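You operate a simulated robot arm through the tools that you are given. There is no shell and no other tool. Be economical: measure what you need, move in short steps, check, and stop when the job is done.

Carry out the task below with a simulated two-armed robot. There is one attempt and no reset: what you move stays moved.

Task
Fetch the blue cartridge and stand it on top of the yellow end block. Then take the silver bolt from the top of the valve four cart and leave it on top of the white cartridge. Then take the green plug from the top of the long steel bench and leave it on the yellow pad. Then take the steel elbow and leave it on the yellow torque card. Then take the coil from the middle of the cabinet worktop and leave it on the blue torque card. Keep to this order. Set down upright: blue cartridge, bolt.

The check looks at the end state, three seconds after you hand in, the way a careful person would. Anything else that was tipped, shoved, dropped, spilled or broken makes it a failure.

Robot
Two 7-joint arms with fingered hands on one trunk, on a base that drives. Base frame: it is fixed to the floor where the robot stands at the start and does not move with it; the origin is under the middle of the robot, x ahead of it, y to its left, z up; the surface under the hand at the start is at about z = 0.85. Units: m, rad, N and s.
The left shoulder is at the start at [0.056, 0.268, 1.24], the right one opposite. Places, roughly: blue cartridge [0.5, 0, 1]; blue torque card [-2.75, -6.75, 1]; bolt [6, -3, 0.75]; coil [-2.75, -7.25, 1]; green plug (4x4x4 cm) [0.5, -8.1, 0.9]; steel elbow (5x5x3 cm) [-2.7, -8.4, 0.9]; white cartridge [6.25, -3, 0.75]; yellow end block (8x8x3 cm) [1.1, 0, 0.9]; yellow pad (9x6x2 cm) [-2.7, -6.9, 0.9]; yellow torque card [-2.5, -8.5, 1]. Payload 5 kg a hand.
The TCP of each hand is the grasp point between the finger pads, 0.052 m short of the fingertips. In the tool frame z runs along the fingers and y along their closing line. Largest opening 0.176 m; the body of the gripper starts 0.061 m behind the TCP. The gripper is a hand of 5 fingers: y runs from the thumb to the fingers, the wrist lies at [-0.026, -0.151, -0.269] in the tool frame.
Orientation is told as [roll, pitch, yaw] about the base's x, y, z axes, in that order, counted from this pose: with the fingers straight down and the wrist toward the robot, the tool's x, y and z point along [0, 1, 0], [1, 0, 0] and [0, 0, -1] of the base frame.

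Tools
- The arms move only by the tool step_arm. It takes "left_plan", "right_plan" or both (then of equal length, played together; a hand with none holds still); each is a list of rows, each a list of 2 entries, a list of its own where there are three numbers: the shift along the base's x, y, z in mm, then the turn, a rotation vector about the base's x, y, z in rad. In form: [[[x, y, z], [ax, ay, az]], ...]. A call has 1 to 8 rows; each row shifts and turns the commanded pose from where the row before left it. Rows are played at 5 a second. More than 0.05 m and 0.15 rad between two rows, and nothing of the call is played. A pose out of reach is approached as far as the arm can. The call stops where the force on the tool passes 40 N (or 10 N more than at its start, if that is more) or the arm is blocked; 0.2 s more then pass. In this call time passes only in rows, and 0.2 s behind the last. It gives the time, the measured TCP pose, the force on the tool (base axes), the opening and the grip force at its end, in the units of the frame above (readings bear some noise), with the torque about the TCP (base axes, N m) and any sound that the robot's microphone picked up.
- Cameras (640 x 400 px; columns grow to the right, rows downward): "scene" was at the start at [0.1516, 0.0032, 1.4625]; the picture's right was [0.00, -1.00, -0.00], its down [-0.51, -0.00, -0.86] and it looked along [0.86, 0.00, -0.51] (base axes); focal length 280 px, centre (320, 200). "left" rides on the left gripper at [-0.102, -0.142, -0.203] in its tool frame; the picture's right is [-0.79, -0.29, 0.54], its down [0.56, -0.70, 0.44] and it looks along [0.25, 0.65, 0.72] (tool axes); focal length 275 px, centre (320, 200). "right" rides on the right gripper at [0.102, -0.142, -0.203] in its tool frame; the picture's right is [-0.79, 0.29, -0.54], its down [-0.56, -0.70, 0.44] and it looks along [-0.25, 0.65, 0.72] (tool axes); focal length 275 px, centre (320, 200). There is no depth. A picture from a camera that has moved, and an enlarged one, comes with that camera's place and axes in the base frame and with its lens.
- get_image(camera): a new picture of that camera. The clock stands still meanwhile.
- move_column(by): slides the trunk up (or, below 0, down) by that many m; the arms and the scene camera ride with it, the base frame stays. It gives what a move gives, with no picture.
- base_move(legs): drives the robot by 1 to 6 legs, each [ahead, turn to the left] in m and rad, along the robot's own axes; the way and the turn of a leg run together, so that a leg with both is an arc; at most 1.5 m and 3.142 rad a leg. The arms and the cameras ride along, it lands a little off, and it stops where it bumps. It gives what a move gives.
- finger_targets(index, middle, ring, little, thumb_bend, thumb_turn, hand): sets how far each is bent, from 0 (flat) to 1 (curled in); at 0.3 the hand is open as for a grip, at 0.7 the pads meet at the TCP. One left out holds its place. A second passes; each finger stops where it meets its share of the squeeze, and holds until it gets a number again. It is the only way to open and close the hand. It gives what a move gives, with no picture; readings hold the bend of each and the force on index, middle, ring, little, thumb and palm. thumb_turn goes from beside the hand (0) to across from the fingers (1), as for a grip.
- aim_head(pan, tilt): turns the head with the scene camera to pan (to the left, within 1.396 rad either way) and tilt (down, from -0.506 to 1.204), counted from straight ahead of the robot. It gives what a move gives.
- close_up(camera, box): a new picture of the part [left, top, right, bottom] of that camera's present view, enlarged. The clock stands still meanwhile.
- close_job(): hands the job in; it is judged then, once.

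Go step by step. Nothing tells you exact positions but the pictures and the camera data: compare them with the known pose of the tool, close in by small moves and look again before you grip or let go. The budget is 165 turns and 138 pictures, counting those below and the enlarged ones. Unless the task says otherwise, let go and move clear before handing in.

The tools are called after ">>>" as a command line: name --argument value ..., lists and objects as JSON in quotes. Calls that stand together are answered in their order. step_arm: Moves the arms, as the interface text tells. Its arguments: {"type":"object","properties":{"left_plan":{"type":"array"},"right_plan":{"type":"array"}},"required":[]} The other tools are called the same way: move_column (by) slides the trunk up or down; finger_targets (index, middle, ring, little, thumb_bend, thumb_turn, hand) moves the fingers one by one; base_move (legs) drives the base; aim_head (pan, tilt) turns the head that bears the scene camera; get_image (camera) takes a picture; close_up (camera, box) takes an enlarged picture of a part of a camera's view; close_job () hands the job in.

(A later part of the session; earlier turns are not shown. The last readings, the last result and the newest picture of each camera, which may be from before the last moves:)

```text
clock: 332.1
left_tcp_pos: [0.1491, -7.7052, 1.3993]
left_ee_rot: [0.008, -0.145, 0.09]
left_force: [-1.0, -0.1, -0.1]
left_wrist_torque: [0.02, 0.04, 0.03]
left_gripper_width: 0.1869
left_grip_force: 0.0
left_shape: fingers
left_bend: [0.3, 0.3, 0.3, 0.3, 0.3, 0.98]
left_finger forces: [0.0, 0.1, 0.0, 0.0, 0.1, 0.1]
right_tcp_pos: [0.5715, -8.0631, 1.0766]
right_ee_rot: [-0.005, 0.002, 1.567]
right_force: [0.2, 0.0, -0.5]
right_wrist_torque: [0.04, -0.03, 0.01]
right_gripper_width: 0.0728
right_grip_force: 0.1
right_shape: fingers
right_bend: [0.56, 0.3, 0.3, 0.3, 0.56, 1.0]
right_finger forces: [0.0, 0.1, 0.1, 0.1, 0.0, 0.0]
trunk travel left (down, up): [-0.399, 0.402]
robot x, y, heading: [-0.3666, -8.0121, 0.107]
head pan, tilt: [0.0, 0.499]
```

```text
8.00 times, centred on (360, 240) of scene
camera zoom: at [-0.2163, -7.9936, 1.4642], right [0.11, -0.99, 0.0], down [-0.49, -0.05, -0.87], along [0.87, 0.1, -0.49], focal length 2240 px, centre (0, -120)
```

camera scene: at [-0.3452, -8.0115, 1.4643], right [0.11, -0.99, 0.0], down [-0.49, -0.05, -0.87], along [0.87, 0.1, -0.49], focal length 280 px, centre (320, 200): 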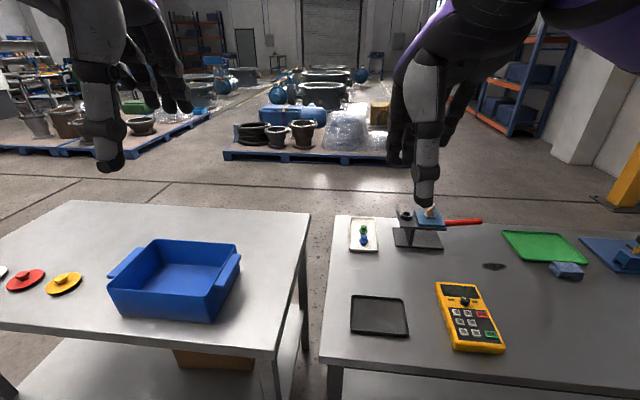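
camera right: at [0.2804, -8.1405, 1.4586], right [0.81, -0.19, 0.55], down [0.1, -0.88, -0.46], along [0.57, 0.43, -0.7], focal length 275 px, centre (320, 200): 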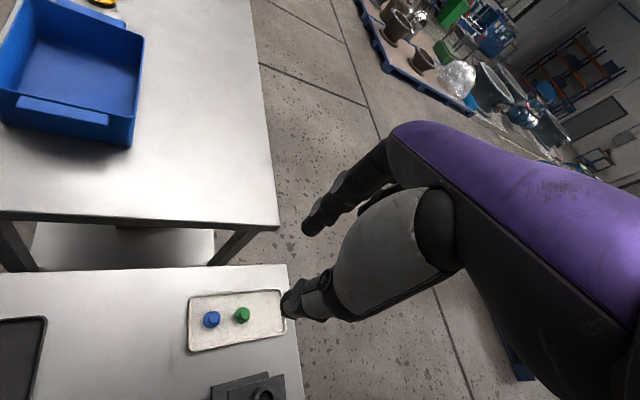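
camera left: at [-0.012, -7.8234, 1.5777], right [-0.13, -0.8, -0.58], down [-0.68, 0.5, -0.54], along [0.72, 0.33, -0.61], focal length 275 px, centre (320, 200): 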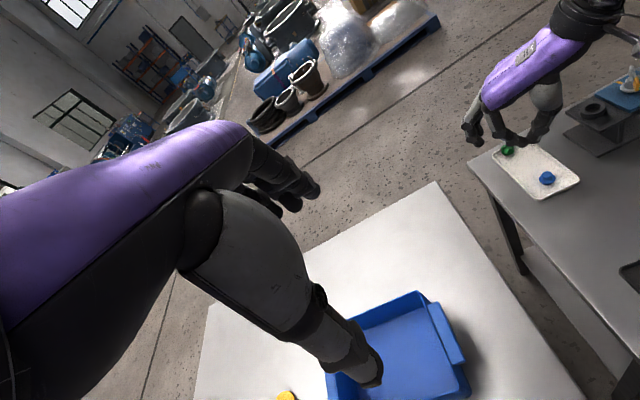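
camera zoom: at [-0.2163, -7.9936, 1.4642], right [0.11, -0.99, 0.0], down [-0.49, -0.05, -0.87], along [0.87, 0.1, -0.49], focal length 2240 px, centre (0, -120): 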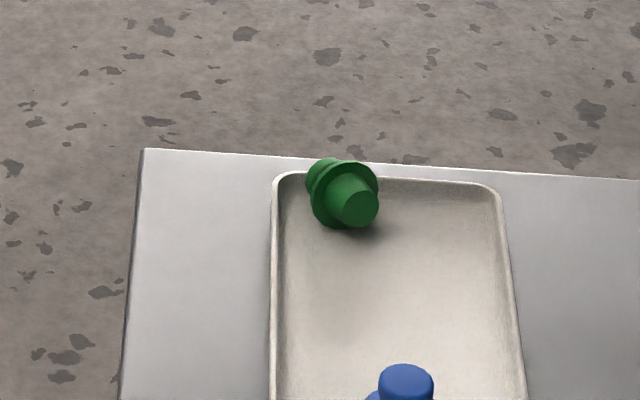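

The plug now lies askew near the left rim, flange at about (0.570, -8.049). I'll come down at (0.572, -8.062), nudge it off the rim with the index, lower to the floor, then squeeze.

>>> step_arm --right_plan '[[[1, 1, -45], [0, 0, 0.06]], [[0, 0, -45], [0, 0, 0.06]], [[0, 0, -40], [0, 0, 0]], [[0, 0, -22], [0, 0, 0]]]'

>>> finger_targets --hand "right" --index 0.645 --thumb_bend 0.6

>>> step_arm --right_plan '[[[0, 0, -4], [0, 0, 0]], [[0, 0, -3], [0, 0, 0]]]'

>>> close_up --camera "scene" --box '[325, 200, 405, 260]'

```text
clock: 333.1
left_tcp_pos: [0.1502, -7.7059, 1.3986]
left_ee_rot: [0.009, -0.146, 0.09]
left_force: [0.1, -0.5, 0.6]
left_wrist_torque: [0.0, 0.01, 0.04]
left_gripper_width: 0.1867
left_grip_force: 0.0
left_shape: fingers
left_bend: [0.3, 0.3, 0.3, 0.3, 0.3, 0.98]
left_finger forces: [0.1, 0.0, 0.0, 0.0, 0.0, 0.0]
right_tcp_pos: [0.5725, -8.067, 0.9261]
right_ee_rot: [-0.007, 0.001, 1.687]
right_force: [2.1, 0.8, 1.1]
right_wrist_torque: [0.02, 0.01, 0.0]
right_gripper_width: 0.0724
right_grip_force: 0.0
right_shape: fingers
right_bend: [0.56, 0.3, 0.3, 0.3, 0.56, 1.0]
right_finger forces: [0.0, 0.1, 0.1, 0.0, 0.0, 0.0]
trunk travel left (down, up): [-0.399, 0.402]
robot x, y, heading: [-0.3703, -8.0117, 0.11]
head pan, tilt: [0.0, 0.499]
```

```text
clock: 334.1
left_tcp_pos: [0.1492, -7.7057, 1.399]
left_ee_rot: [0.008, -0.146, 0.09]
left_force: [-0.2, 0.3, 0.2]
left_wrist_torque: [0.02, -0.04, 0.0]
left_gripper_width: 0.1867
left_grip_force: 0.0
left_shape: fingers
left_bend: [0.3, 0.3, 0.3, 0.3, 0.3, 0.98]
left_finger forces: [0.1, 0.1, 0.0, 0.1, 0.1, 0.0]
right_tcp_pos: [0.5718, -8.0663, 0.9262]
right_ee_rot: [-0.006, 0.002, 1.686]
right_force: [1.1, 0.0, -0.4]
right_wrist_torque: [-0.02, 0.01, -0.01]
right_gripper_width: 0.0471
right_grip_force: 0.1
right_shape: fingers
right_bend: [0.64, 0.3, 0.3, 0.3, 0.6, 1.0]
right_finger forces: [0.0, 0.1, 0.0, 0.0, 0.0, 0.1]
trunk travel left (down, up): [-0.399, 0.402]
robot x, y, heading: [-0.3687, -8.0136, 0.107]
head pan, tilt: [0.0, 0.499]
```

```text
clock: 334.8
left_tcp_pos: [0.1497, -7.7059, 1.3994]
left_ee_rot: [0.009, -0.145, 0.091]
left_force: [-0.3, 0.6, -0.3]
left_wrist_torque: [0.0, -0.03, 0.03]
left_gripper_width: 0.1871
left_grip_force: 0.1
left_shape: fingers
left_bend: [0.3, 0.3, 0.3, 0.3, 0.3, 0.98]
left_finger forces: [0.0, 0.0, 0.0, 0.1, 0.0, 0.1]
right_tcp_pos: [0.571, -8.0632, 0.9194]
right_ee_rot: [-0.005, 0.001, 1.687]
right_force: [-0.5, 0.2, -0.1]
right_wrist_torque: [0.02, 0.02, 0.0]
right_gripper_width: 0.0472
right_grip_force: 0.4
right_shape: fingers
right_bend: [0.64, 0.3, 0.3, 0.3, 0.6, 1.0]
right_finger forces: [0.2, 0.0, 0.0, 0.0, 0.1, 0.1]
trunk travel left (down, up): [-0.399, 0.402]
robot x, y, heading: [-0.3683, -8.0156, 0.11]
head pan, tilt: [0.0, 0.499]
```

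```text
6.67 times, centred on (365, 230) of scene
camera zoom: at [-0.2162, -7.9934, 1.4641], right [0.11, -0.99, 0.0], down [-0.49, -0.05, -0.87], along [0.87, 0.1, -0.49], focal length 1867 px, centre (20, 0)
```

zoom: 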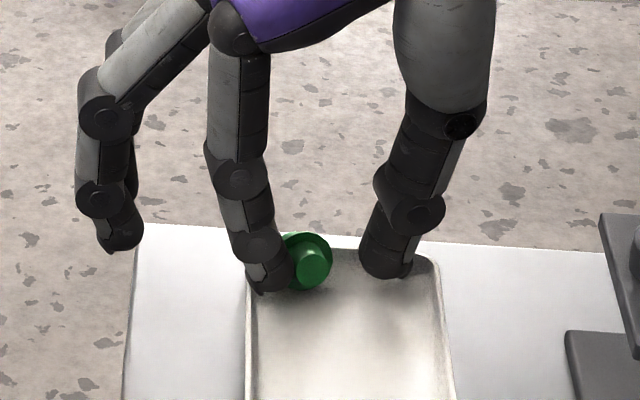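

The index is about 12 mm too near to me relative to the flange. Opening, shifting +x 12 mm and re-nudging.

>>> step_arm --right_plan '[[[0, 0, 8], [0, 0, 0]]]'

>>> finger_targets --hand "right" --index 0.57 --thumb_bend 0.58

>>> step_arm --right_plan '[[[7, 1, 0], [0, 0, 0]], [[7, 1, 0], [0, 0, 0]]]'

>>> finger_targets --hand "right" --index 0.635 --thumb_bend 0.62

>>> step_arm --right_plan '[[[0, 0, -6], [0, 0, 0]], [[0, 0, -4], [0, 0, 0]], [[0, 0, -3], [0, 0, 0]]]'

>>> close_up --camera "scene" --box '[325, 200, 405, 260]'

```text
clock: 335.1
left_tcp_pos: [0.1488, -7.7065, 1.3981]
left_ee_rot: [0.008, -0.145, 0.09]
left_force: [-0.4, 0.8, 0.5]
left_wrist_torque: [0.0, -0.08, 0.01]
left_gripper_width: 0.1864
left_grip_force: 0.1
left_shape: fingers
left_bend: [0.3, 0.3, 0.3, 0.3, 0.3, 0.98]
left_finger forces: [0.0, 0.0, 0.0, 0.0, 0.0, 0.0]
right_tcp_pos: [0.5711, -8.0641, 0.9283]
right_ee_rot: [-0.004, 0.002, 1.686]
right_force: [-0.2, -0.3, -0.3]
right_wrist_torque: [0.04, -0.06, 0.0]
right_gripper_width: 0.047
right_grip_force: 0.0
right_shape: fingers
right_bend: [0.64, 0.3, 0.3, 0.3, 0.6, 1.0]
right_finger forces: [0.0, 0.1, 0.1, 0.1, 0.0, 0.0]
trunk travel left (down, up): [-0.399, 0.402]
robot x, y, heading: [-0.3703, -8.0118, 0.113]
head pan, tilt: [0.0, 0.499]
```

```text
clock: 336.1
left_tcp_pos: [0.1494, -7.7063, 1.3993]
left_ee_rot: [0.009, -0.145, 0.091]
left_force: [-0.6, 0.9, 0.2]
left_wrist_torque: [0.02, 0.01, -0.02]
left_gripper_width: 0.1869
left_grip_force: 0.1
left_shape: fingers
left_bend: [0.3, 0.3, 0.3, 0.3, 0.3, 0.98]
left_finger forces: [0.0, 0.1, 0.0, 0.1, 0.0, 0.1]
right_tcp_pos: [0.5711, -8.0634, 0.9276]
right_ee_rot: [-0.005, 0.002, 1.686]
right_force: [0.2, 0.2, -0.4]
right_wrist_torque: [0.04, 0.0, 0.03]
right_gripper_width: 0.0704
right_grip_force: 0.1
right_shape: fingers
right_bend: [0.56, 0.3, 0.3, 0.3, 0.57, 1.0]
right_finger forces: [0.1, 0.0, 0.0, 0.0, 0.1, 0.0]
trunk travel left (down, up): [-0.399, 0.402]
robot x, y, heading: [-0.3667, -8.0127, 0.114]
head pan, tilt: [0.0, 0.499]
```

```text
clock: 336.8
left_tcp_pos: [0.1496, -7.7061, 1.399]
left_ee_rot: [0.008, -0.145, 0.092]
left_force: [0.5, 0.2, -0.6]
left_wrist_torque: [-0.03, -0.02, 0.04]
left_gripper_width: 0.1867
left_grip_force: 0.1
left_shape: fingers
left_bend: [0.3, 0.3, 0.3, 0.3, 0.3, 0.98]
left_finger forces: [0.1, 0.1, 0.0, 0.0, 0.0, 0.0]
right_tcp_pos: [0.586, -8.0625, 0.9258]
right_ee_rot: [-0.004, 0.002, 1.686]
right_force: [-0.9, -0.2, -0.5]
right_wrist_torque: [-0.01, 0.03, -0.01]
right_gripper_width: 0.0703
right_grip_force: 0.0
right_shape: fingers
right_bend: [0.56, 0.3, 0.3, 0.3, 0.57, 1.0]
right_finger forces: [0.0, 0.1, 0.0, 0.0, 0.1, 0.1]
trunk travel left (down, up): [-0.399, 0.402]
robot x, y, heading: [-0.3679, -8.012, 0.109]
head pan, tilt: [0.0, 0.499]
```

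```text
clock: 337.8
left_tcp_pos: [0.1486, -7.7057, 1.3982]
left_ee_rot: [0.009, -0.144, 0.091]
left_force: [0.0, 0.5, 0.0]
left_wrist_torque: [-0.01, 0.0, 0.01]
left_gripper_width: 0.1867
left_grip_force: 0.0
left_shape: fingers
left_bend: [0.3, 0.3, 0.3, 0.3, 0.3, 0.98]
left_finger forces: [0.1, 0.0, 0.0, 0.0, 0.0, 0.0]
right_tcp_pos: [0.5847, -8.0634, 0.9263]
right_ee_rot: [-0.004, 0.004, 1.685]
right_force: [-0.8, -0.1, 0.4]
right_wrist_torque: [-0.03, 0.0, 0.03]
right_gripper_width: 0.0449
right_grip_force: 0.1
right_shape: fingers
right_bend: [0.63, 0.3, 0.3, 0.3, 0.62, 1.0]
right_finger forces: [0.1, 0.0, 0.1, 0.0, 0.0, 0.1]
trunk travel left (down, up): [-0.399, 0.402]
robot x, y, heading: [-0.3673, -8.0097, 0.114]
head pan, tilt: [0.0, 0.499]
```

```text
clock: 338.6
left_tcp_pos: [0.1455, -7.7068, 1.4007]
left_ee_rot: [0.009, -0.148, 0.092]
left_force: [-0.1, 1.1, -0.1]
left_wrist_torque: [0.03, 0.0, -0.01]
left_gripper_width: 0.1866
left_grip_force: 0.0
left_shape: fingers
left_bend: [0.3, 0.3, 0.3, 0.3, 0.3, 0.98]
left_finger forces: [0.0, 0.0, 0.0, 0.1, 0.1, 0.0]
right_tcp_pos: [0.5851, -8.0617, 0.9211]
right_ee_rot: [-0.013, 0.001, 1.688]
right_force: [-3.0, -5.1, 41.1]
right_wrist_torque: [-1.8, -0.27, -0.16]
right_gripper_width: 0.0436
right_grip_force: 21.0
right_shape: fingers
right_bend: [0.64, 0.3, 0.3, 0.3, 0.62, 1.0]
right_finger forces: [1.4, 0.1, 0.0, 0.0, 40.2, 0.0]
trunk travel left (down, up): [-0.399, 0.402]
robot x, y, heading: [-0.3667, -8.0117, 0.107]
head pan, tilt: [0.0, 0.499]
```

```text
6.67 times, centred on (365, 230) of scene
camera zoom: at [-0.2198, -7.9935, 1.4651], right [0.11, -0.99, 0.0], down [-0.49, -0.05, -0.87], along [0.87, 0.1, -0.49], focal length 1867 px, centre (20, 0)
```

zoom: 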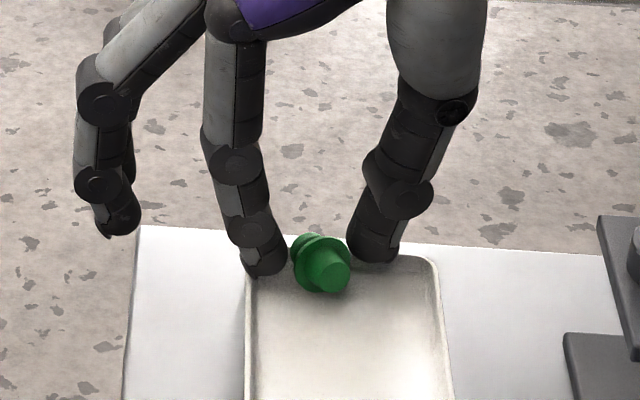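

The thumb sits on the far rim now, but the plug has moved free of the left rim. I'll raise, rotate back a little and shift nearer, then lower to the tray floor.

>>> step_arm --right_plan '[[[0, 0, 12], [0, 0, 0]], [[-5, 0, 0], [0, 0, -0.12]], [[-5, 0, 0], [0, 0, -0.13]], [[0, 0, -6], [0, 0, 0]]]'

>>> close_up --camera "scene" --box '[325, 200, 405, 260]'

```text
clock: 339.6
left_tcp_pos: [0.1486, -7.7061, 1.3994]
left_ee_rot: [0.009, -0.145, 0.091]
left_force: [-1.5, 0.1, -0.3]
left_wrist_torque: [0.0, -0.02, 0.02]
left_gripper_width: 0.1868
left_grip_force: 0.0
left_shape: fingers
left_bend: [0.3, 0.3, 0.3, 0.3, 0.3, 0.98]
left_finger forces: [0.0, 0.1, 0.0, 0.0, 0.0, 0.0]
right_tcp_pos: [0.5754, -8.062, 0.922]
right_ee_rot: [-0.006, 0.0, 1.435]
right_force: [0.2, 0.9, 5.6]
right_wrist_torque: [0.27, 0.0, -0.04]
right_gripper_width: 0.0444
right_grip_force: 3.3
right_shape: fingers
right_bend: [0.63, 0.3, 0.3, 0.3, 0.62, 1.0]
right_finger forces: [5.7, 0.0, 0.0, 0.0, 0.0, 0.0]
trunk travel left (down, up): [-0.399, 0.402]
robot x, y, heading: [-0.3677, -8.0123, 0.11]
head pan, tilt: [0.0, 0.499]
```

```text
6.67 times, centred on (365, 230) of scene
camera zoom: at [-0.2171, -7.9933, 1.4643], right [0.11, -0.99, 0.0], down [-0.49, -0.05, -0.87], along [0.87, 0.1, -0.49], focal length 1867 px, centre (20, 0)
```

zoom: 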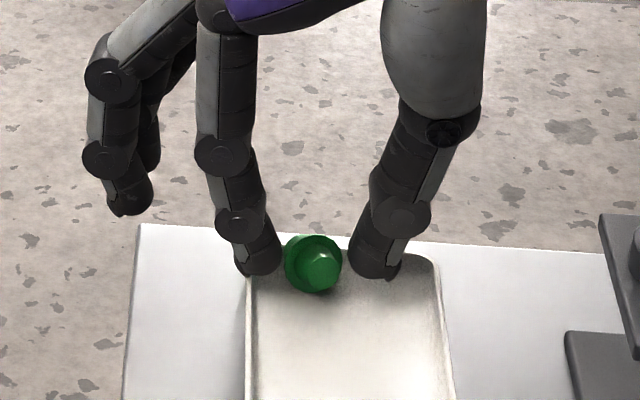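

Fingers are now level with the flange. Shifting 9 mm to the right takes the index off the rim; then lower to the floor and squeeze.

>>> step_arm --right_plan '[[[0, 0, 4], [0, 0, 0]], [[0, -9, 0], [0, 0, 0]], [[0, 0, -6], [0, 0, 0]], [[0, 0, -4], [0, 0, 0]], [[0, 0, -3], [0, 0, 0]]]'

>>> close_up --camera "scene" --box '[325, 200, 405, 260]'

```text
clock: 340.8
left_tcp_pos: [0.1487, -7.7068, 1.3992]
left_ee_rot: [0.01, -0.145, 0.089]
left_force: [0.1, 0.4, 0.1]
left_wrist_torque: [-0.03, -0.04, -0.02]
left_gripper_width: 0.1867
left_grip_force: 0.0
left_shape: fingers
left_bend: [0.3, 0.3, 0.3, 0.3, 0.3, 0.98]
left_finger forces: [0.0, 0.0, 0.0, 0.0, 0.1, 0.0]
right_tcp_pos: [0.5763, -8.071, 0.9119]
right_ee_rot: [-0.006, 0.002, 1.435]
right_force: [1.0, -0.4, 6.1]
right_wrist_torque: [0.17, 0.01, -0.06]
right_gripper_width: 0.044
right_grip_force: 2.8
right_shape: fingers
right_bend: [0.63, 0.3, 0.3, 0.3, 0.62, 1.0]
right_finger forces: [5.7, 0.0, 0.1, 0.1, 0.0, 0.1]
trunk travel left (down, up): [-0.399, 0.402]
robot x, y, heading: [-0.3661, -8.0105, 0.106]
head pan, tilt: [0.0, 0.499]
```

```text
6.67 times, centred on (365, 230) of scene
camera zoom: at [-0.2166, -7.9931, 1.4643], right [0.11, -0.99, 0.0], down [-0.49, -0.05, -0.87], along [0.87, 0.1, -0.49], focal length 1867 px, centre (20, 0)
```

zoom: 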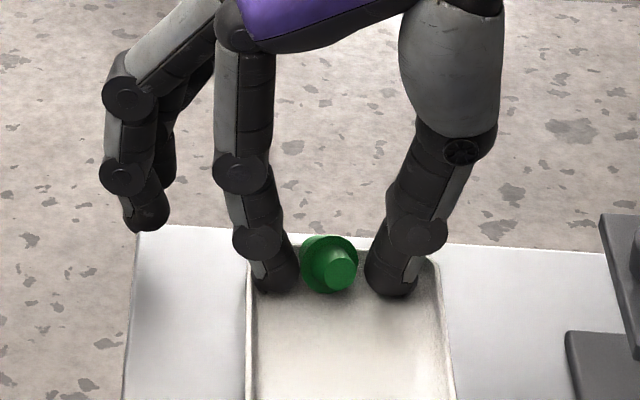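

Both tips are at the tray floor beside the flange. Squeezing now.

>>> finger_targets --hand "right" --index 0.72 --thumb_bend 0.72

>>> step_arm --right_plan '[[[0, 0, 5], [0, 0, 0]], [[0, 0, 10], [0, 0, 0]], [[0, 0, 15], [0, 0, 0]]]'

>>> close_up --camera "scene" --box '[325, 200, 405, 260]'

```text
clock: 341.8
left_tcp_pos: [0.1487, -7.7068, 1.3991]
left_ee_rot: [0.009, -0.145, 0.091]
left_force: [0.5, -0.6, 0.6]
left_wrist_torque: [-0.02, 0.0, -0.04]
left_gripper_width: 0.1867
left_grip_force: 0.1
left_shape: fingers
left_bend: [0.3, 0.3, 0.3, 0.3, 0.3, 0.98]
left_finger forces: [0.1, 0.0, 0.1, 0.0, 0.0, 0.0]
right_tcp_pos: [0.574, -8.0711, 0.9111]
right_ee_rot: [-0.007, 0.002, 1.434]
right_force: [-0.2, 0.3, 0.5]
right_wrist_torque: [-0.01, 0.0, -0.02]
right_gripper_width: 0.0285
right_grip_force: 11.5
right_shape: fingers
right_bend: [0.65, 0.3, 0.3, 0.3, 0.67, 1.0]
right_finger forces: [10.9, 0.0, 0.1, 0.0, 11.2, 0.0]
trunk travel left (down, up): [-0.399, 0.402]
robot x, y, heading: [-0.3683, -8.0093, 0.107]
head pan, tilt: [0.0, 0.499]
```

```text
clock: 342.6
left_tcp_pos: [0.1482, -7.7061, 1.399]
left_ee_rot: [0.01, -0.145, 0.091]
left_force: [-1.8, 0.7, -0.6]
left_wrist_torque: [-0.01, -0.09, -0.01]
left_gripper_width: 0.1866
left_grip_force: 0.0
left_shape: fingers
left_bend: [0.3, 0.3, 0.3, 0.3, 0.3, 0.98]
left_finger forces: [0.1, 0.1, 0.0, 0.1, 0.1, 0.1]
right_tcp_pos: [0.5751, -8.0701, 0.9422]
right_ee_rot: [-0.005, 0.004, 1.437]
right_force: [-0.5, 0.4, -1.2]
right_wrist_torque: [-0.03, -0.08, 0.0]
right_gripper_width: 0.0287
right_grip_force: 10.9
right_shape: fingers
right_bend: [0.65, 0.3, 0.3, 0.3, 0.67, 1.0]
right_finger forces: [11.0, 0.0, 0.0, 0.1, 11.1, 0.0]
trunk travel left (down, up): [-0.399, 0.402]
robot x, y, heading: [-0.3696, -8.0145, 0.106]
head pan, tilt: [0.0, 0.499]
```

```text
6.67 times, centred on (365, 230) of scene
camera zoom: at [-0.217, -7.9931, 1.4643], right [0.11, -0.99, 0.0], down [-0.49, -0.05, -0.87], along [0.87, 0.1, -0.49], focal length 1867 px, centre (20, 0)
```

zoom: 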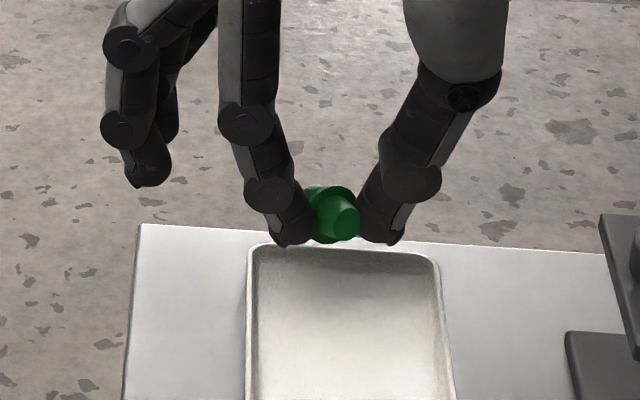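

The plug is held with 11 N. Lifting, retracting and turning the hand straight; then driving to the cabinet near the yellow pad.

>>> step_arm --right_plan '[[[0, 0, 40], [0, 0, 0]], [[0, 0, 45], [0, 0, 0]], [[-25, 0, 40], [0, 0, -0.14]], [[-40, 0, 25], [0, 0, -0.14]], [[-40, -5, 10], [0, 0, -0.14]], [[-40, -5, 10], [0, 0, -0.14]], [[-40, -10, 0], [0, 0, -0.14]], [[-40, -10, 0], [0, 0, -0.14]]]'

>>> base_move --legs '[[-0.45, 0], [0, 2.13], [1.4, 0], [0, 0.88]]'

>>> aim_head --pan 0 --tilt 0.55

>>> get_image --camera "scene"

```text
clock: 344.4
left_tcp_pos: [0.1474, -7.7062, 1.3998]
left_ee_rot: [0.008, -0.147, 0.09]
left_force: [-0.8, -0.5, 2.0]
left_wrist_torque: [0.2, -0.16, 0.06]
left_gripper_width: 0.1867
left_grip_force: 0.2
left_shape: fingers
left_bend: [0.3, 0.3, 0.3, 0.3, 0.3, 0.98]
left_finger forces: [0.0, 0.0, 0.1, 0.0, 0.0, 0.0]
right_tcp_pos: [0.3474, -8.1034, 1.1114]
right_ee_rot: [-0.006, 0.0, 0.593]
right_force: [-1.5, 0.1, -0.2]
right_wrist_torque: [0.01, -0.19, -0.01]
right_gripper_width: 0.0283
right_grip_force: 11.0
right_shape: fingers
right_bend: [0.65, 0.3, 0.3, 0.3, 0.67, 1.0]
right_finger forces: [11.2, 0.0, 0.0, 0.0, 11.4, 0.1]
trunk travel left (down, up): [-0.399, 0.402]
robot x, y, heading: [-0.3668, -8.0108, 0.113]
head pan, tilt: [0.0, 0.499]
```

```text
clock: 368.2
left_tcp_pos: [-2.2172, -7.2944, 1.3979]
left_ee_rot: [0.016, -0.142, -3.129]
left_force: [-0.1, -0.1, -0.4]
left_wrist_torque: [0.05, -0.07, -0.02]
left_gripper_width: 0.1868
left_grip_force: 0.0
left_shape: fingers
left_bend: [0.3, 0.3, 0.3, 0.3, 0.3, 0.98]
left_finger forces: [0.0, 0.0, 0.0, 0.0, 0.0, 0.0]
right_tcp_pos: [-2.3813, -6.8804, 1.1106]
right_ee_rot: [-0.006, 0.003, -2.631]
right_force: [0.1, 0.9, -0.5]
right_wrist_torque: [-0.01, -0.05, 0.01]
right_gripper_width: 0.028
right_grip_force: 11.3
right_shape: fingers
right_bend: [0.65, 0.3, 0.3, 0.3, 0.68, 1.0]
right_finger forces: [11.7, 0.0, 0.0, 0.1, 10.7, 0.0]
trunk travel left (down, up): [-0.399, 0.402]
robot x, y, heading: [-1.6762, -7.0158, -3.121]
head pan, tilt: [0.0, 0.499]
```

```text
clock: 368.9
left_tcp_pos: [-2.1945, -7.2995, 1.4047]
left_ee_rot: [0.014, -0.157, -3.129]
left_force: [1.9, -6.3, 0.4]
left_wrist_torque: [0.57, 0.33, -0.14]
left_gripper_width: 0.1868
left_grip_force: 0.0
left_shape: fingers
left_bend: [0.3, 0.3, 0.3, 0.3, 0.3, 0.97]
left_finger forces: [0.0, 0.0, 0.0, 0.1, 0.0, 0.0]
right_tcp_pos: [-2.3655, -6.8849, 1.1224]
right_ee_rot: [-0.012, -0.019, -2.631]
right_force: [2.5, -2.8, 1.2]
right_wrist_torque: [0.38, 0.2, -0.07]
right_gripper_width: 0.0277
right_grip_force: 10.8
right_shape: fingers
right_bend: [0.65, 0.3, 0.3, 0.3, 0.68, 1.0]
right_finger forces: [11.6, 0.1, 0.1, 0.1, 10.9, 0.0]
trunk travel left (down, up): [-0.399, 0.402]
robot x, y, heading: [-1.6753, -7.015, -3.118]
head pan, tilt: [0.0, 0.55]
```

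```text
35 pictures are left
camera scene: at [-1.8203, -7.0189, 1.4597], right [-0.02, 1.0, 0.0], down [0.53, 0.02, -0.85], along [-0.85, -0.02, -0.53], focal length 280 px, centre (320, 200)
```

scene: 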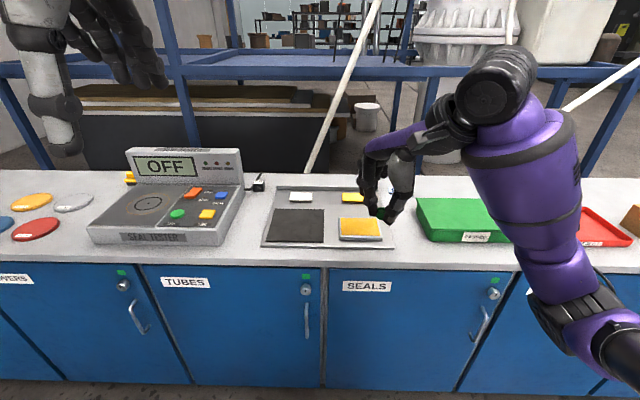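

I see a tray with several coloured pads. Zooming in to identify the yellow pad.

>>> close_up --camera "scene" --box '[250, 170, 410, 260]'

```text
4.00 times, centred on (330, 215) of scene
camera zoom: at [-1.8203, -7.0189, 1.4597], right [-0.02, 1.0, 0.0], down [0.53, 0.02, -0.85], along [-0.85, -0.02, -0.53], focal length 1120 px, centre (280, 140)
```

zoom: 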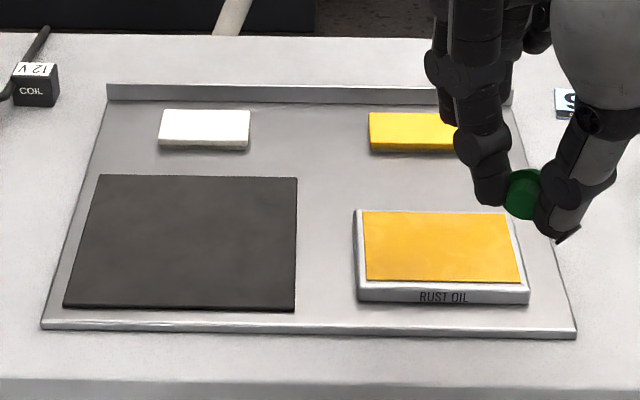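

The yellow pad is the 2 cm thick block at the back right of the tray, about (-2.711, -6.915). The coil is at about (-2.79, -7.29), and a torque card at (-2.77, -6.76). Driving 0.28 m closer.

>>> base_move --legs '[[0.28, 0]]'

>>> step_arm --right_plan '[[[0, 0, 0], [0, -0.01, 0]], [[0, 0, 0], [0, -0.01, 0]]]'

>>> get_image --camera "right"

>>> get_image --camera "scene"

```text
clock: 371.3
left_tcp_pos: [-2.4754, -7.3008, 1.4043]
left_ee_rot: [0.019, -0.151, -3.131]
left_force: [-1.4, -1.8, -1.2]
left_wrist_torque: [0.32, -0.18, -0.1]
left_gripper_width: 0.1867
left_grip_force: 0.1
left_shape: fingers
left_bend: [0.3, 0.3, 0.3, 0.3, 0.3, 0.98]
left_finger forces: [0.1, 0.1, 0.1, 0.1, 0.0, 0.0]
right_tcp_pos: [-2.645, -6.8875, 1.1196]
right_ee_rot: [-0.006, -0.015, -2.633]
right_force: [-1.6, -0.2, -1.0]
right_wrist_torque: [-0.03, -0.25, 0.03]
right_gripper_width: 0.0279
right_grip_force: 11.4
right_shape: fingers
right_bend: [0.65, 0.3, 0.3, 0.3, 0.68, 1.0]
right_finger forces: [11.4, 0.1, 0.0, 0.0, 10.9, 0.1]
trunk travel left (down, up): [-0.399, 0.402]
robot x, y, heading: [-1.9514, -7.0221, -3.12]
head pan, tilt: [0.0, 0.55]
```

```text
clock: 371.9
left_tcp_pos: [-2.4543, -7.2976, 1.4125]
left_ee_rot: [0.011, -0.171, -3.136]
left_force: [1.3, -0.2, 1.3]
left_wrist_torque: [0.0, 0.17, 0.04]
left_gripper_width: 0.1867
left_grip_force: 0.2
left_shape: fingers
left_bend: [0.3, 0.3, 0.3, 0.3, 0.3, 0.98]
left_finger forces: [0.0, 0.0, 0.1, 0.0, 0.1, 0.0]
right_tcp_pos: [-2.6271, -6.8865, 1.1285]
right_ee_rot: [-0.005, -0.012, -2.634]
right_force: [0.8, -0.6, 1.5]
right_wrist_torque: [0.07, 0.14, -0.06]
right_gripper_width: 0.0276
right_grip_force: 11.3
right_shape: fingers
right_bend: [0.65, 0.3, 0.3, 0.3, 0.68, 1.0]
right_finger forces: [11.3, 0.0, 0.0, 0.1, 10.9, 0.0]
trunk travel left (down, up): [-0.399, 0.402]
robot x, y, heading: [-1.9514, -7.0227, -3.119]
head pan, tilt: [0.0, 0.55]
```

```text
33 pictures are left
camera right: at [-2.4504, -6.9057, 1.3293], right [-0.63, 0.55, 0.55], down [0.34, 0.83, -0.45], along [-0.7, -0.1, -0.71], focal length 275 px, centre (320, 200)
```

right: 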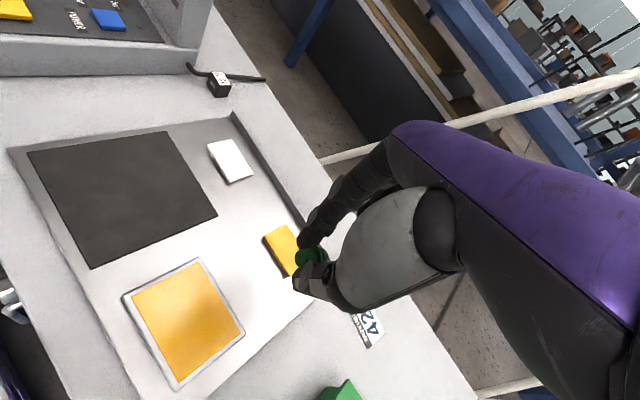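

```text
32 pictures are left
camera scene: at [-2.0972, -7.0213, 1.4594], right [-0.02, 1.0, 0.0], down [0.53, 0.01, -0.85], along [-0.84, -0.02, -0.53], focal length 280 px, centre (320, 200)
```

scene: 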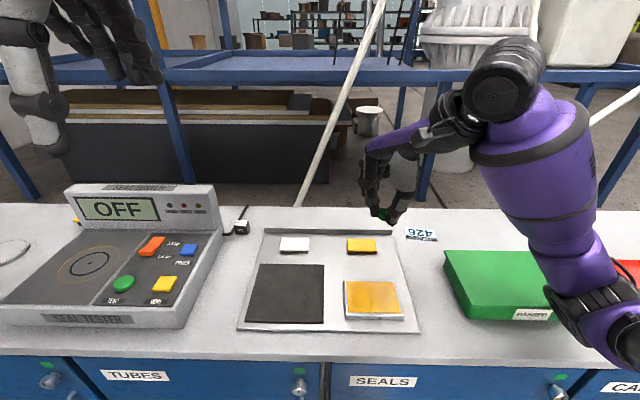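

Pad top centre triangulated at (-2.718, -6.915, 0.918). Moving the plug over it and lowering.

>>> step_arm --right_plan '[[[-31, -10, -20], [0, 0, 0]], [[-30, -10, -20], [0, 0, 0]], [[-30, -9, -30], [0, 0, 0]], [[0, 0, -35], [0, 0, 0]], [[0, 0, -25], [0, 0, 0]]]'

>>> close_up --camera "scene" --box '[310, 180, 430, 270]'

>>> close_up --camera "right" --box '[220, 180, 380, 320]'

```text
clock: 373.1
left_tcp_pos: [-2.458, -7.2988, 1.4103]
left_ee_rot: [0.013, -0.167, -3.136]
left_force: [-2.7, -0.4, -1.9]
left_wrist_torque: [0.14, -0.17, -0.07]
left_gripper_width: 0.1866
left_grip_force: 0.1
left_shape: fingers
left_bend: [0.3, 0.3, 0.3, 0.3, 0.3, 0.98]
left_finger forces: [0.0, 0.0, 0.1, 0.0, 0.0, 0.1]
right_tcp_pos: [-2.7201, -6.9163, 0.9987]
right_ee_rot: [-0.005, -0.011, -2.631]
right_force: [-2.0, -0.6, 0.5]
right_wrist_torque: [0.02, -0.16, 0.03]
right_gripper_width: 0.0273
right_grip_force: 11.4
right_shape: fingers
right_bend: [0.65, 0.3, 0.3, 0.3, 0.68, 1.0]
right_finger forces: [11.3, 0.1, 0.0, 0.0, 10.9, 0.1]
trunk travel left (down, up): [-0.399, 0.402]
robot x, y, heading: [-1.948, -7.0197, -3.122]
head pan, tilt: [0.0, 0.55]
```

```text
4.44 times, centred on (370, 225) of scene
camera zoom: at [-2.0997, -7.0218, 1.4592], right [-0.02, 1.0, 0.0], down [0.54, 0.01, -0.84], along [-0.84, -0.02, -0.54], focal length 1245 px, centre (98, 89)
```

zoom: 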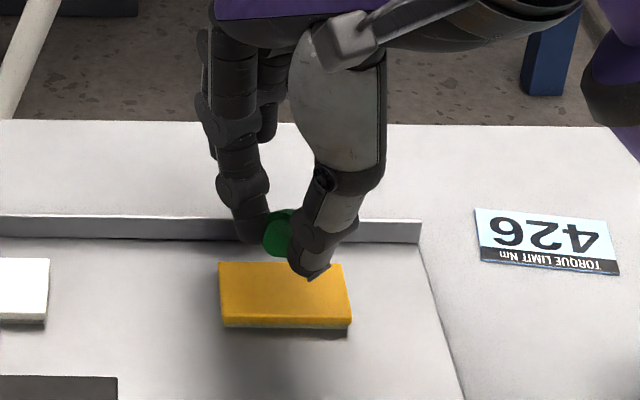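

```text
2.86 times, centred on (300, 250) of right
camera zoom: at [-2.545, -6.9366, 1.199], right [-0.63, 0.55, 0.55], down [0.34, 0.83, -0.45], along [-0.7, -0.1, -0.71], focal length 786 px, centre (377, 57)
```

zoom: 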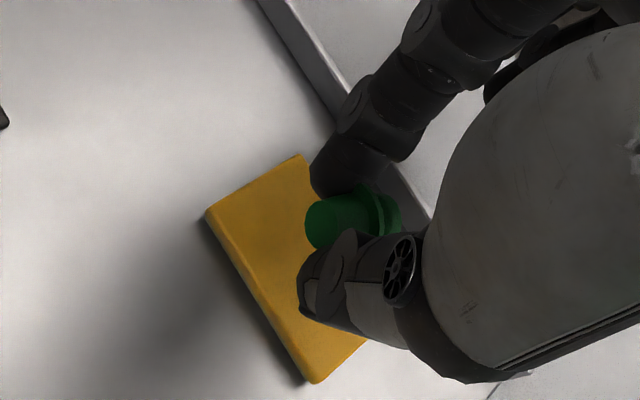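

Good alignment, 5 mm correction in y. Lowering to contact.

>>> step_arm --right_plan '[[[0, 5, -12], [0, 0, 0]], [[0, 0, -6], [0, 0, 0]], [[0, 0, -4], [0, 0, 0]], [[0, 0, -3], [0, 0, 0]]]'

```text
clock: 374.1
left_tcp_pos: [-2.4535, -7.3011, 1.4118]
left_ee_rot: [0.009, -0.173, -3.137]
left_force: [-0.1, -0.6, -0.1]
left_wrist_torque: [-0.02, 0.02, 0.01]
left_gripper_width: 0.1866
left_grip_force: 0.0
left_shape: fingers
left_bend: [0.3, 0.3, 0.3, 0.3, 0.3, 0.98]
left_finger forces: [0.0, 0.0, 0.1, 0.0, 0.0, 0.0]
right_tcp_pos: [-2.7181, -6.9118, 0.9775]
right_ee_rot: [-0.009, -0.016, -2.632]
right_force: [0.7, -0.1, -0.3]
right_wrist_torque: [0.0, 0.0, -0.02]
right_gripper_width: 0.0277
right_grip_force: 11.6
right_shape: fingers
right_bend: [0.65, 0.3, 0.3, 0.3, 0.68, 1.0]
right_finger forces: [11.2, 0.1, 0.0, 0.0, 10.8, 0.0]
trunk travel left (down, up): [-0.399, 0.402]
robot x, y, heading: [-1.9501, -7.0215, -3.124]
head pan, tilt: [0.0, 0.55]
```

>>> step_arm --right_plan '[[[0, 0, -3], [0, 0, 0]], [[0, 0, -3], [0, 0, 0]], [[0, 0, -2], [0, 0, 0]]]'

```text
clock: 374.9
left_tcp_pos: [-2.45, -7.3016, 1.4139]
left_ee_rot: [0.008, -0.172, -3.136]
left_force: [1.0, 0.3, -0.5]
left_wrist_torque: [-0.03, 0.0, 0.03]
left_gripper_width: 0.1869
left_grip_force: 0.0
left_shape: fingers
left_bend: [0.3, 0.3, 0.3, 0.3, 0.3, 0.98]
left_finger forces: [0.0, 0.0, 0.1, 0.0, 0.1, 0.1]
right_tcp_pos: [-2.7179, -6.9127, 0.9753]
right_ee_rot: [-0.012, -0.018, -2.631]
right_force: [1.0, -0.5, 0.2]
right_wrist_torque: [-0.02, 0.02, -0.04]
right_gripper_width: 0.0275
right_grip_force: 10.8
right_shape: fingers
right_bend: [0.65, 0.3, 0.3, 0.3, 0.68, 1.0]
right_finger forces: [11.2, 0.0, 0.0, 0.0, 10.7, 0.0]
trunk travel left (down, up): [-0.399, 0.402]
robot x, y, heading: [-1.9484, -7.0228, -3.118]
head pan, tilt: [0.0, 0.55]
```

>>> step_arm --right_plan '[[[0, 0, -3], [0, 0, 0]], [[0, 0, -2], [0, 0, 0]], [[0, 0, -2], [0, 0, 0]]]'

>>> close_up --camera "scene" --box '[310, 180, 430, 270]'

```text
clock: 375.7
left_tcp_pos: [-2.4491, -7.3036, 1.4128]
left_ee_rot: [0.007, -0.175, -3.136]
left_force: [0.0, 0.0, 0.2]
left_wrist_torque: [0.01, 0.0, 0.01]
left_gripper_width: 0.1867
left_grip_force: 0.1
left_shape: fingers
left_bend: [0.3, 0.3, 0.3, 0.3, 0.3, 0.98]
left_finger forces: [0.0, 0.1, 0.1, 0.0, 0.0, 0.0]
right_tcp_pos: [-2.7146, -6.9144, 0.9685]
right_ee_rot: [-0.013, -0.02, -2.632]
right_force: [0.7, -0.4, -0.8]
right_wrist_torque: [-0.01, 0.0, 0.02]
right_gripper_width: 0.0275
right_grip_force: 11.1
right_shape: fingers
right_bend: [0.65, 0.3, 0.3, 0.3, 0.68, 1.0]
right_finger forces: [11.3, 0.0, 0.1, 0.1, 10.6, 0.0]
trunk travel left (down, up): [-0.399, 0.402]
robot x, y, heading: [-1.9513, -7.0248, -3.118]
head pan, tilt: [0.0, 0.55]
```

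```text
4.44 times, centred on (370, 225) of scene
camera zoom: at [-2.0898, -7.0275, 1.4609], right [-0.02, 1.0, 0.01], down [0.53, 0.02, -0.85], along [-0.85, -0.02, -0.53], focal length 1245 px, centre (98, 89)
```

zoom: 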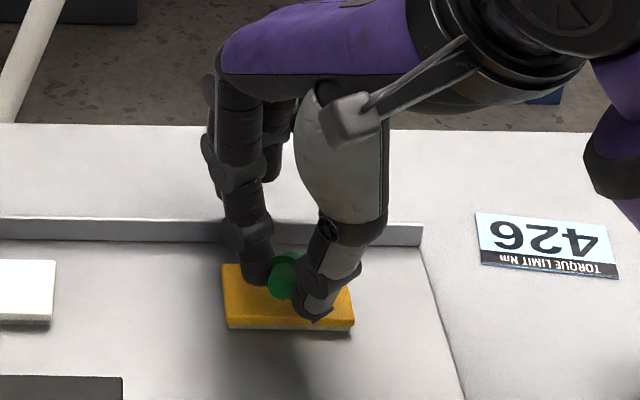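

>>> step_arm --right_plan '[[[-2, 0, -2], [0, 0, 0]], [[0, 0, -2], [0, 0, 0]], [[0, 0, -2], [0, 0, 0]]]'

```text
clock: 376.5
left_tcp_pos: [-2.4478, -7.3029, 1.4128]
left_ee_rot: [0.007, -0.175, -3.134]
left_force: [0.1, 0.4, 0.2]
left_wrist_torque: [-0.02, -0.02, -0.02]
left_gripper_width: 0.1867
left_grip_force: 0.0
left_shape: fingers
left_bend: [0.3, 0.3, 0.3, 0.3, 0.3, 0.98]
left_finger forces: [0.0, 0.1, 0.0, 0.1, 0.0, 0.0]
right_tcp_pos: [-2.7167, -6.9147, 0.9637]
right_ee_rot: [-0.013, -0.018, -2.631]
right_force: [1.1, 0.3, -0.2]
right_wrist_torque: [0.01, 0.01, 0.0]
right_gripper_width: 0.0277
right_grip_force: 11.5
right_shape: fingers
right_bend: [0.65, 0.3, 0.3, 0.3, 0.68, 1.0]
right_finger forces: [11.2, 0.1, 0.0, 0.1, 10.8, 0.0]
trunk travel left (down, up): [-0.399, 0.402]
robot x, y, heading: [-1.9496, -7.019, -3.121]
head pan, tilt: [0.0, 0.55]
```

>>> step_arm --right_plan '[[[0, 0, -2], [0, 0, 0]], [[0, 0, -2], [0, 0, 0]], [[0, 0, -2], [0, 0, 0]]]'

>>> close_up --camera "right" --box '[220, 180, 380, 320]'

```text
clock: 377.3
left_tcp_pos: [-2.4474, -7.3016, 1.4154]
left_ee_rot: [0.009, -0.176, -3.137]
left_force: [0.2, -0.6, -0.2]
left_wrist_torque: [-0.01, 0.02, 0.01]
left_gripper_width: 0.1865
left_grip_force: 0.1
left_shape: fingers
left_bend: [0.3, 0.3, 0.3, 0.3, 0.3, 0.98]
left_finger forces: [0.1, 0.0, 0.1, 0.0, 0.0, 0.0]
right_tcp_pos: [-2.7155, -6.9146, 0.9578]
right_ee_rot: [-0.012, -0.025, -2.633]
right_force: [0.7, -3.7, 31.7]
right_wrist_torque: [-0.91, 0.25, -0.02]
right_gripper_width: 0.027
right_grip_force: 27.2
right_shape: fingers
right_bend: [0.71, 0.3, 0.3, 0.3, 0.68, 1.0]
right_finger forces: [40.8, 0.0, 0.1, 0.0, 14.4, 0.1]
trunk travel left (down, up): [-0.399, 0.402]
robot x, y, heading: [-1.9512, -7.0235, -3.121]
head pan, tilt: [0.0, 0.55]
```

```text
2.86 times, centred on (300, 250) of right
camera zoom: at [-2.5368, -6.9343, 1.1558], right [-0.62, 0.55, 0.56], down [0.33, 0.83, -0.45], along [-0.71, -0.1, -0.7], focal length 786 px, centre (377, 57)
```

zoom: 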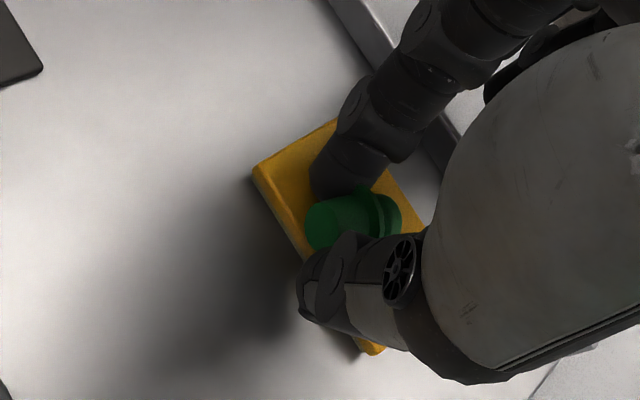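

Contact made. The plug should sit slightly further back on the pad, so I'll raise 4 mm, shift -8 mm in x and set down again.

>>> step_arm --right_plan '[[[0, 0, 5], [0, 0, 0]], [[-5, 2, 1], [0, 0, 0]], [[-4, 2, 0], [0, 0, 0]], [[0, 0, -2], [0, 0, 0]], [[0, 0, -1], [0, 0, 0]]]'

>>> close_up --camera "scene" --box '[310, 190, 430, 270]'

```text
clock: 377.9
left_tcp_pos: [-2.4343, -7.3037, 1.4168]
left_ee_rot: [0.01, -0.185, -3.133]
left_force: [2.0, -1.3, 3.3]
left_wrist_torque: [0.14, 0.24, -0.02]
left_gripper_width: 0.1866
left_grip_force: 0.0
left_shape: fingers
left_bend: [0.3, 0.3, 0.3, 0.3, 0.3, 0.97]
left_finger forces: [0.0, 0.1, 0.0, 0.0, 0.0, 0.0]
right_tcp_pos: [-2.7101, -6.9134, 0.9631]
right_ee_rot: [-0.012, -0.026, -2.633]
right_force: [-4.5, 7.3, 2.1]
right_wrist_torque: [-0.65, -0.47, 0.0]
right_gripper_width: 0.0276
right_grip_force: 11.6
right_shape: fingers
right_bend: [0.64, 0.3, 0.3, 0.3, 0.68, 1.0]
right_finger forces: [11.3, 0.1, 0.0, 0.0, 11.5, 0.1]
trunk travel left (down, up): [-0.399, 0.402]
robot x, y, heading: [-1.9501, -7.0163, -3.125]
head pan, tilt: [0.0, 0.55]
stopped in row 3 (right hand): the force on the tool passed its limit at 44 N (the readings are from after the stop); the commanded pose is now the measured one
```

```text
5.00 times, centred on (370, 230) of scene
camera zoom: at [-2.0902, -7.0249, 1.459], right [-0.02, 1.0, 0.0], down [0.53, 0.01, -0.85], along [-0.85, -0.01, -0.53], focal length 1400 px, centre (70, 50)
```

zoom: 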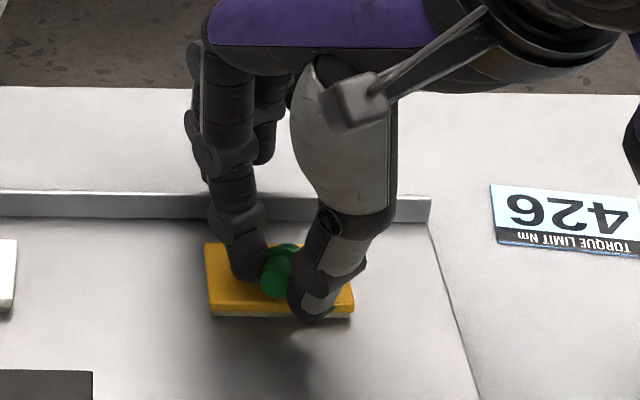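

The fingers touch the tray's back lip and the plug is near the pad's front edge. I'll raise, turn the hand by 1.05 rad so that it closes along y (clear of the lip), curl the unused fingers and shift back.

>>> step_arm --right_plan '[[[0, 0, 30], [0, 0, 0]], [[-2, -2, 20], [0, 0, 0.15]], [[-2, -2, 0], [0, 0, 0.15]], [[-2, -2, 0], [0, 0, 0.15]], [[-2, -2, 0], [0, 0, 0.15]], [[-2, -2, 0], [0, 0, 0.15]], [[-2, -2, 0], [0, 0, 0.15]], [[-1, -1, 0], [0, 0, 0.15]]]'

>>> finger_targets --hand "right" --ring 1.0 --little 1.0

>>> close_up --camera "scene" --box '[310, 170, 430, 270]'

```text
clock: 379.7
left_tcp_pos: [-2.441, -7.2986, 1.4141]
left_ee_rot: [0.013, -0.181, -3.136]
left_force: [0.1, -0.3, -1.2]
left_wrist_torque: [-0.03, -0.05, -0.01]
left_gripper_width: 0.1867
left_grip_force: 0.1
left_shape: fingers
left_bend: [0.3, 0.3, 0.3, 0.3, 0.3, 0.97]
left_finger forces: [0.0, 0.0, 0.1, 0.0, 0.1, 0.1]
right_tcp_pos: [-2.7273, -6.9228, 1.0119]
right_ee_rot: [-0.007, -0.022, -1.579]
right_force: [-0.7, 0.1, 0.4]
right_wrist_torque: [-0.06, -0.02, -0.01]
right_gripper_width: 0.0276
right_grip_force: 11.5
right_shape: fingers
right_bend: [0.64, 0.3, 0.3, 0.3, 0.68, 1.0]
right_finger forces: [11.3, 0.1, 0.0, 0.0, 11.5, 0.1]
trunk travel left (down, up): [-0.399, 0.402]
robot x, y, heading: [-1.9495, -7.0208, -3.123]
head pan, tilt: [0.0, 0.55]
```

```text
clock: 380.7
left_tcp_pos: [-2.4437, -7.2916, 1.4162]
left_ee_rot: [0.005, -0.182, 3.138]
left_force: [-1.2, 0.6, 0.9]
left_wrist_torque: [-0.07, -0.2, 0.02]
left_gripper_width: 0.1869
left_grip_force: 0.1
left_shape: fingers
left_bend: [0.3, 0.3, 0.3, 0.3, 0.3, 0.98]
left_finger forces: [0.1, 0.0, 0.0, 0.0, 0.0, 0.0]
right_tcp_pos: [-2.7291, -6.9232, 1.0096]
right_ee_rot: [-0.004, -0.023, -1.579]
right_force: [-0.8, 1.4, -1.8]
right_wrist_torque: [-0.13, -0.18, 0.02]
right_gripper_width: 0.0276
right_grip_force: 11.6
right_shape: fingers
right_bend: [0.64, 0.3, 1.0, 1.0, 0.68, 1.0]
right_finger forces: [11.2, 0.1, 0.1, 0.0, 11.4, 0.0]
trunk travel left (down, up): [-0.399, 0.402]
robot x, y, heading: [-1.9501, -7.0213, -3.123]
head pan, tilt: [0.0, 0.55]
```

```text
4.00 times, centred on (370, 220) of scene
camera zoom: at [-2.0991, -7.0202, 1.4593], right [-0.02, 1.0, 0.0], down [0.54, 0.01, -0.84], along [-0.84, -0.02, -0.54], focal length 1120 px, centre (120, 120)
```

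zoom: 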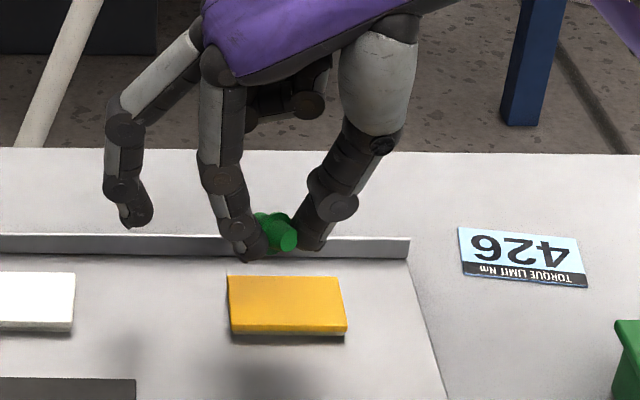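

Plug needs +11 mm in y; then lower to the pad.

>>> step_arm --right_plan '[[[2, 6, -15], [0.011, 0, 0]], [[1, 5, -15], [0.011, 0, 0]], [[0, 0, -10], [0, 0, 0]], [[0, 0, -4], [0, 0, 0]], [[0, 0, -3], [0, 0, 0]]]'

>>> close_up --camera "scene" --box '[330, 200, 400, 260]'

```text
clock: 381.9
left_tcp_pos: [-2.4411, -7.2937, 1.419]
left_ee_rot: [0.002, -0.185, 3.139]
left_force: [0.2, -0.7, -0.2]
left_wrist_torque: [0.0, 0.01, -0.03]
left_gripper_width: 0.1867
left_grip_force: 0.0
left_shape: fingers
left_bend: [0.3, 0.3, 0.3, 0.3, 0.3, 0.98]
left_finger forces: [0.0, 0.0, 0.1, 0.1, 0.0, 0.1]
right_tcp_pos: [-2.7244, -6.9112, 0.9637]
right_ee_rot: [-0.007, -0.001, -1.581]
right_force: [0.3, -0.4, -0.2]
right_wrist_torque: [0.0, 0.05, 0.04]
right_gripper_width: 0.0274
right_grip_force: 10.9
right_shape: fingers
right_bend: [0.64, 0.3, 1.0, 1.0, 0.68, 1.0]
right_finger forces: [11.3, 0.1, 0.0, 0.1, 11.6, 0.0]
trunk travel left (down, up): [-0.399, 0.402]
robot x, y, heading: [-1.9492, -7.0219, -3.121]
head pan, tilt: [0.0, 0.55]
```

```text
6.67 times, centred on (365, 230) of scene
camera zoom: at [-2.0976, -7.0207, 1.4596], right [-0.02, 1.0, 0.0], down [0.53, 0.01, -0.85], along [-0.84, -0.02, -0.53], focal length 1867 px, centre (20, 0)
```

zoom: 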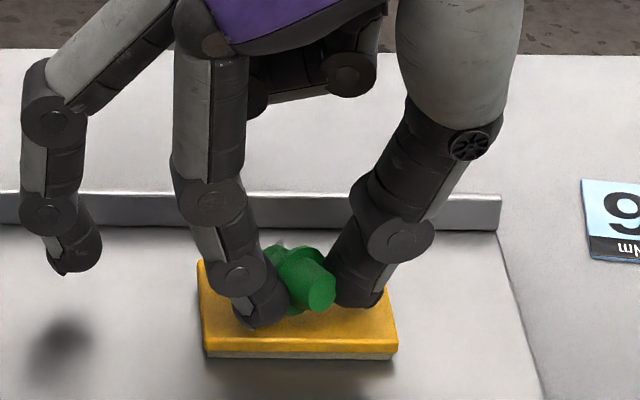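

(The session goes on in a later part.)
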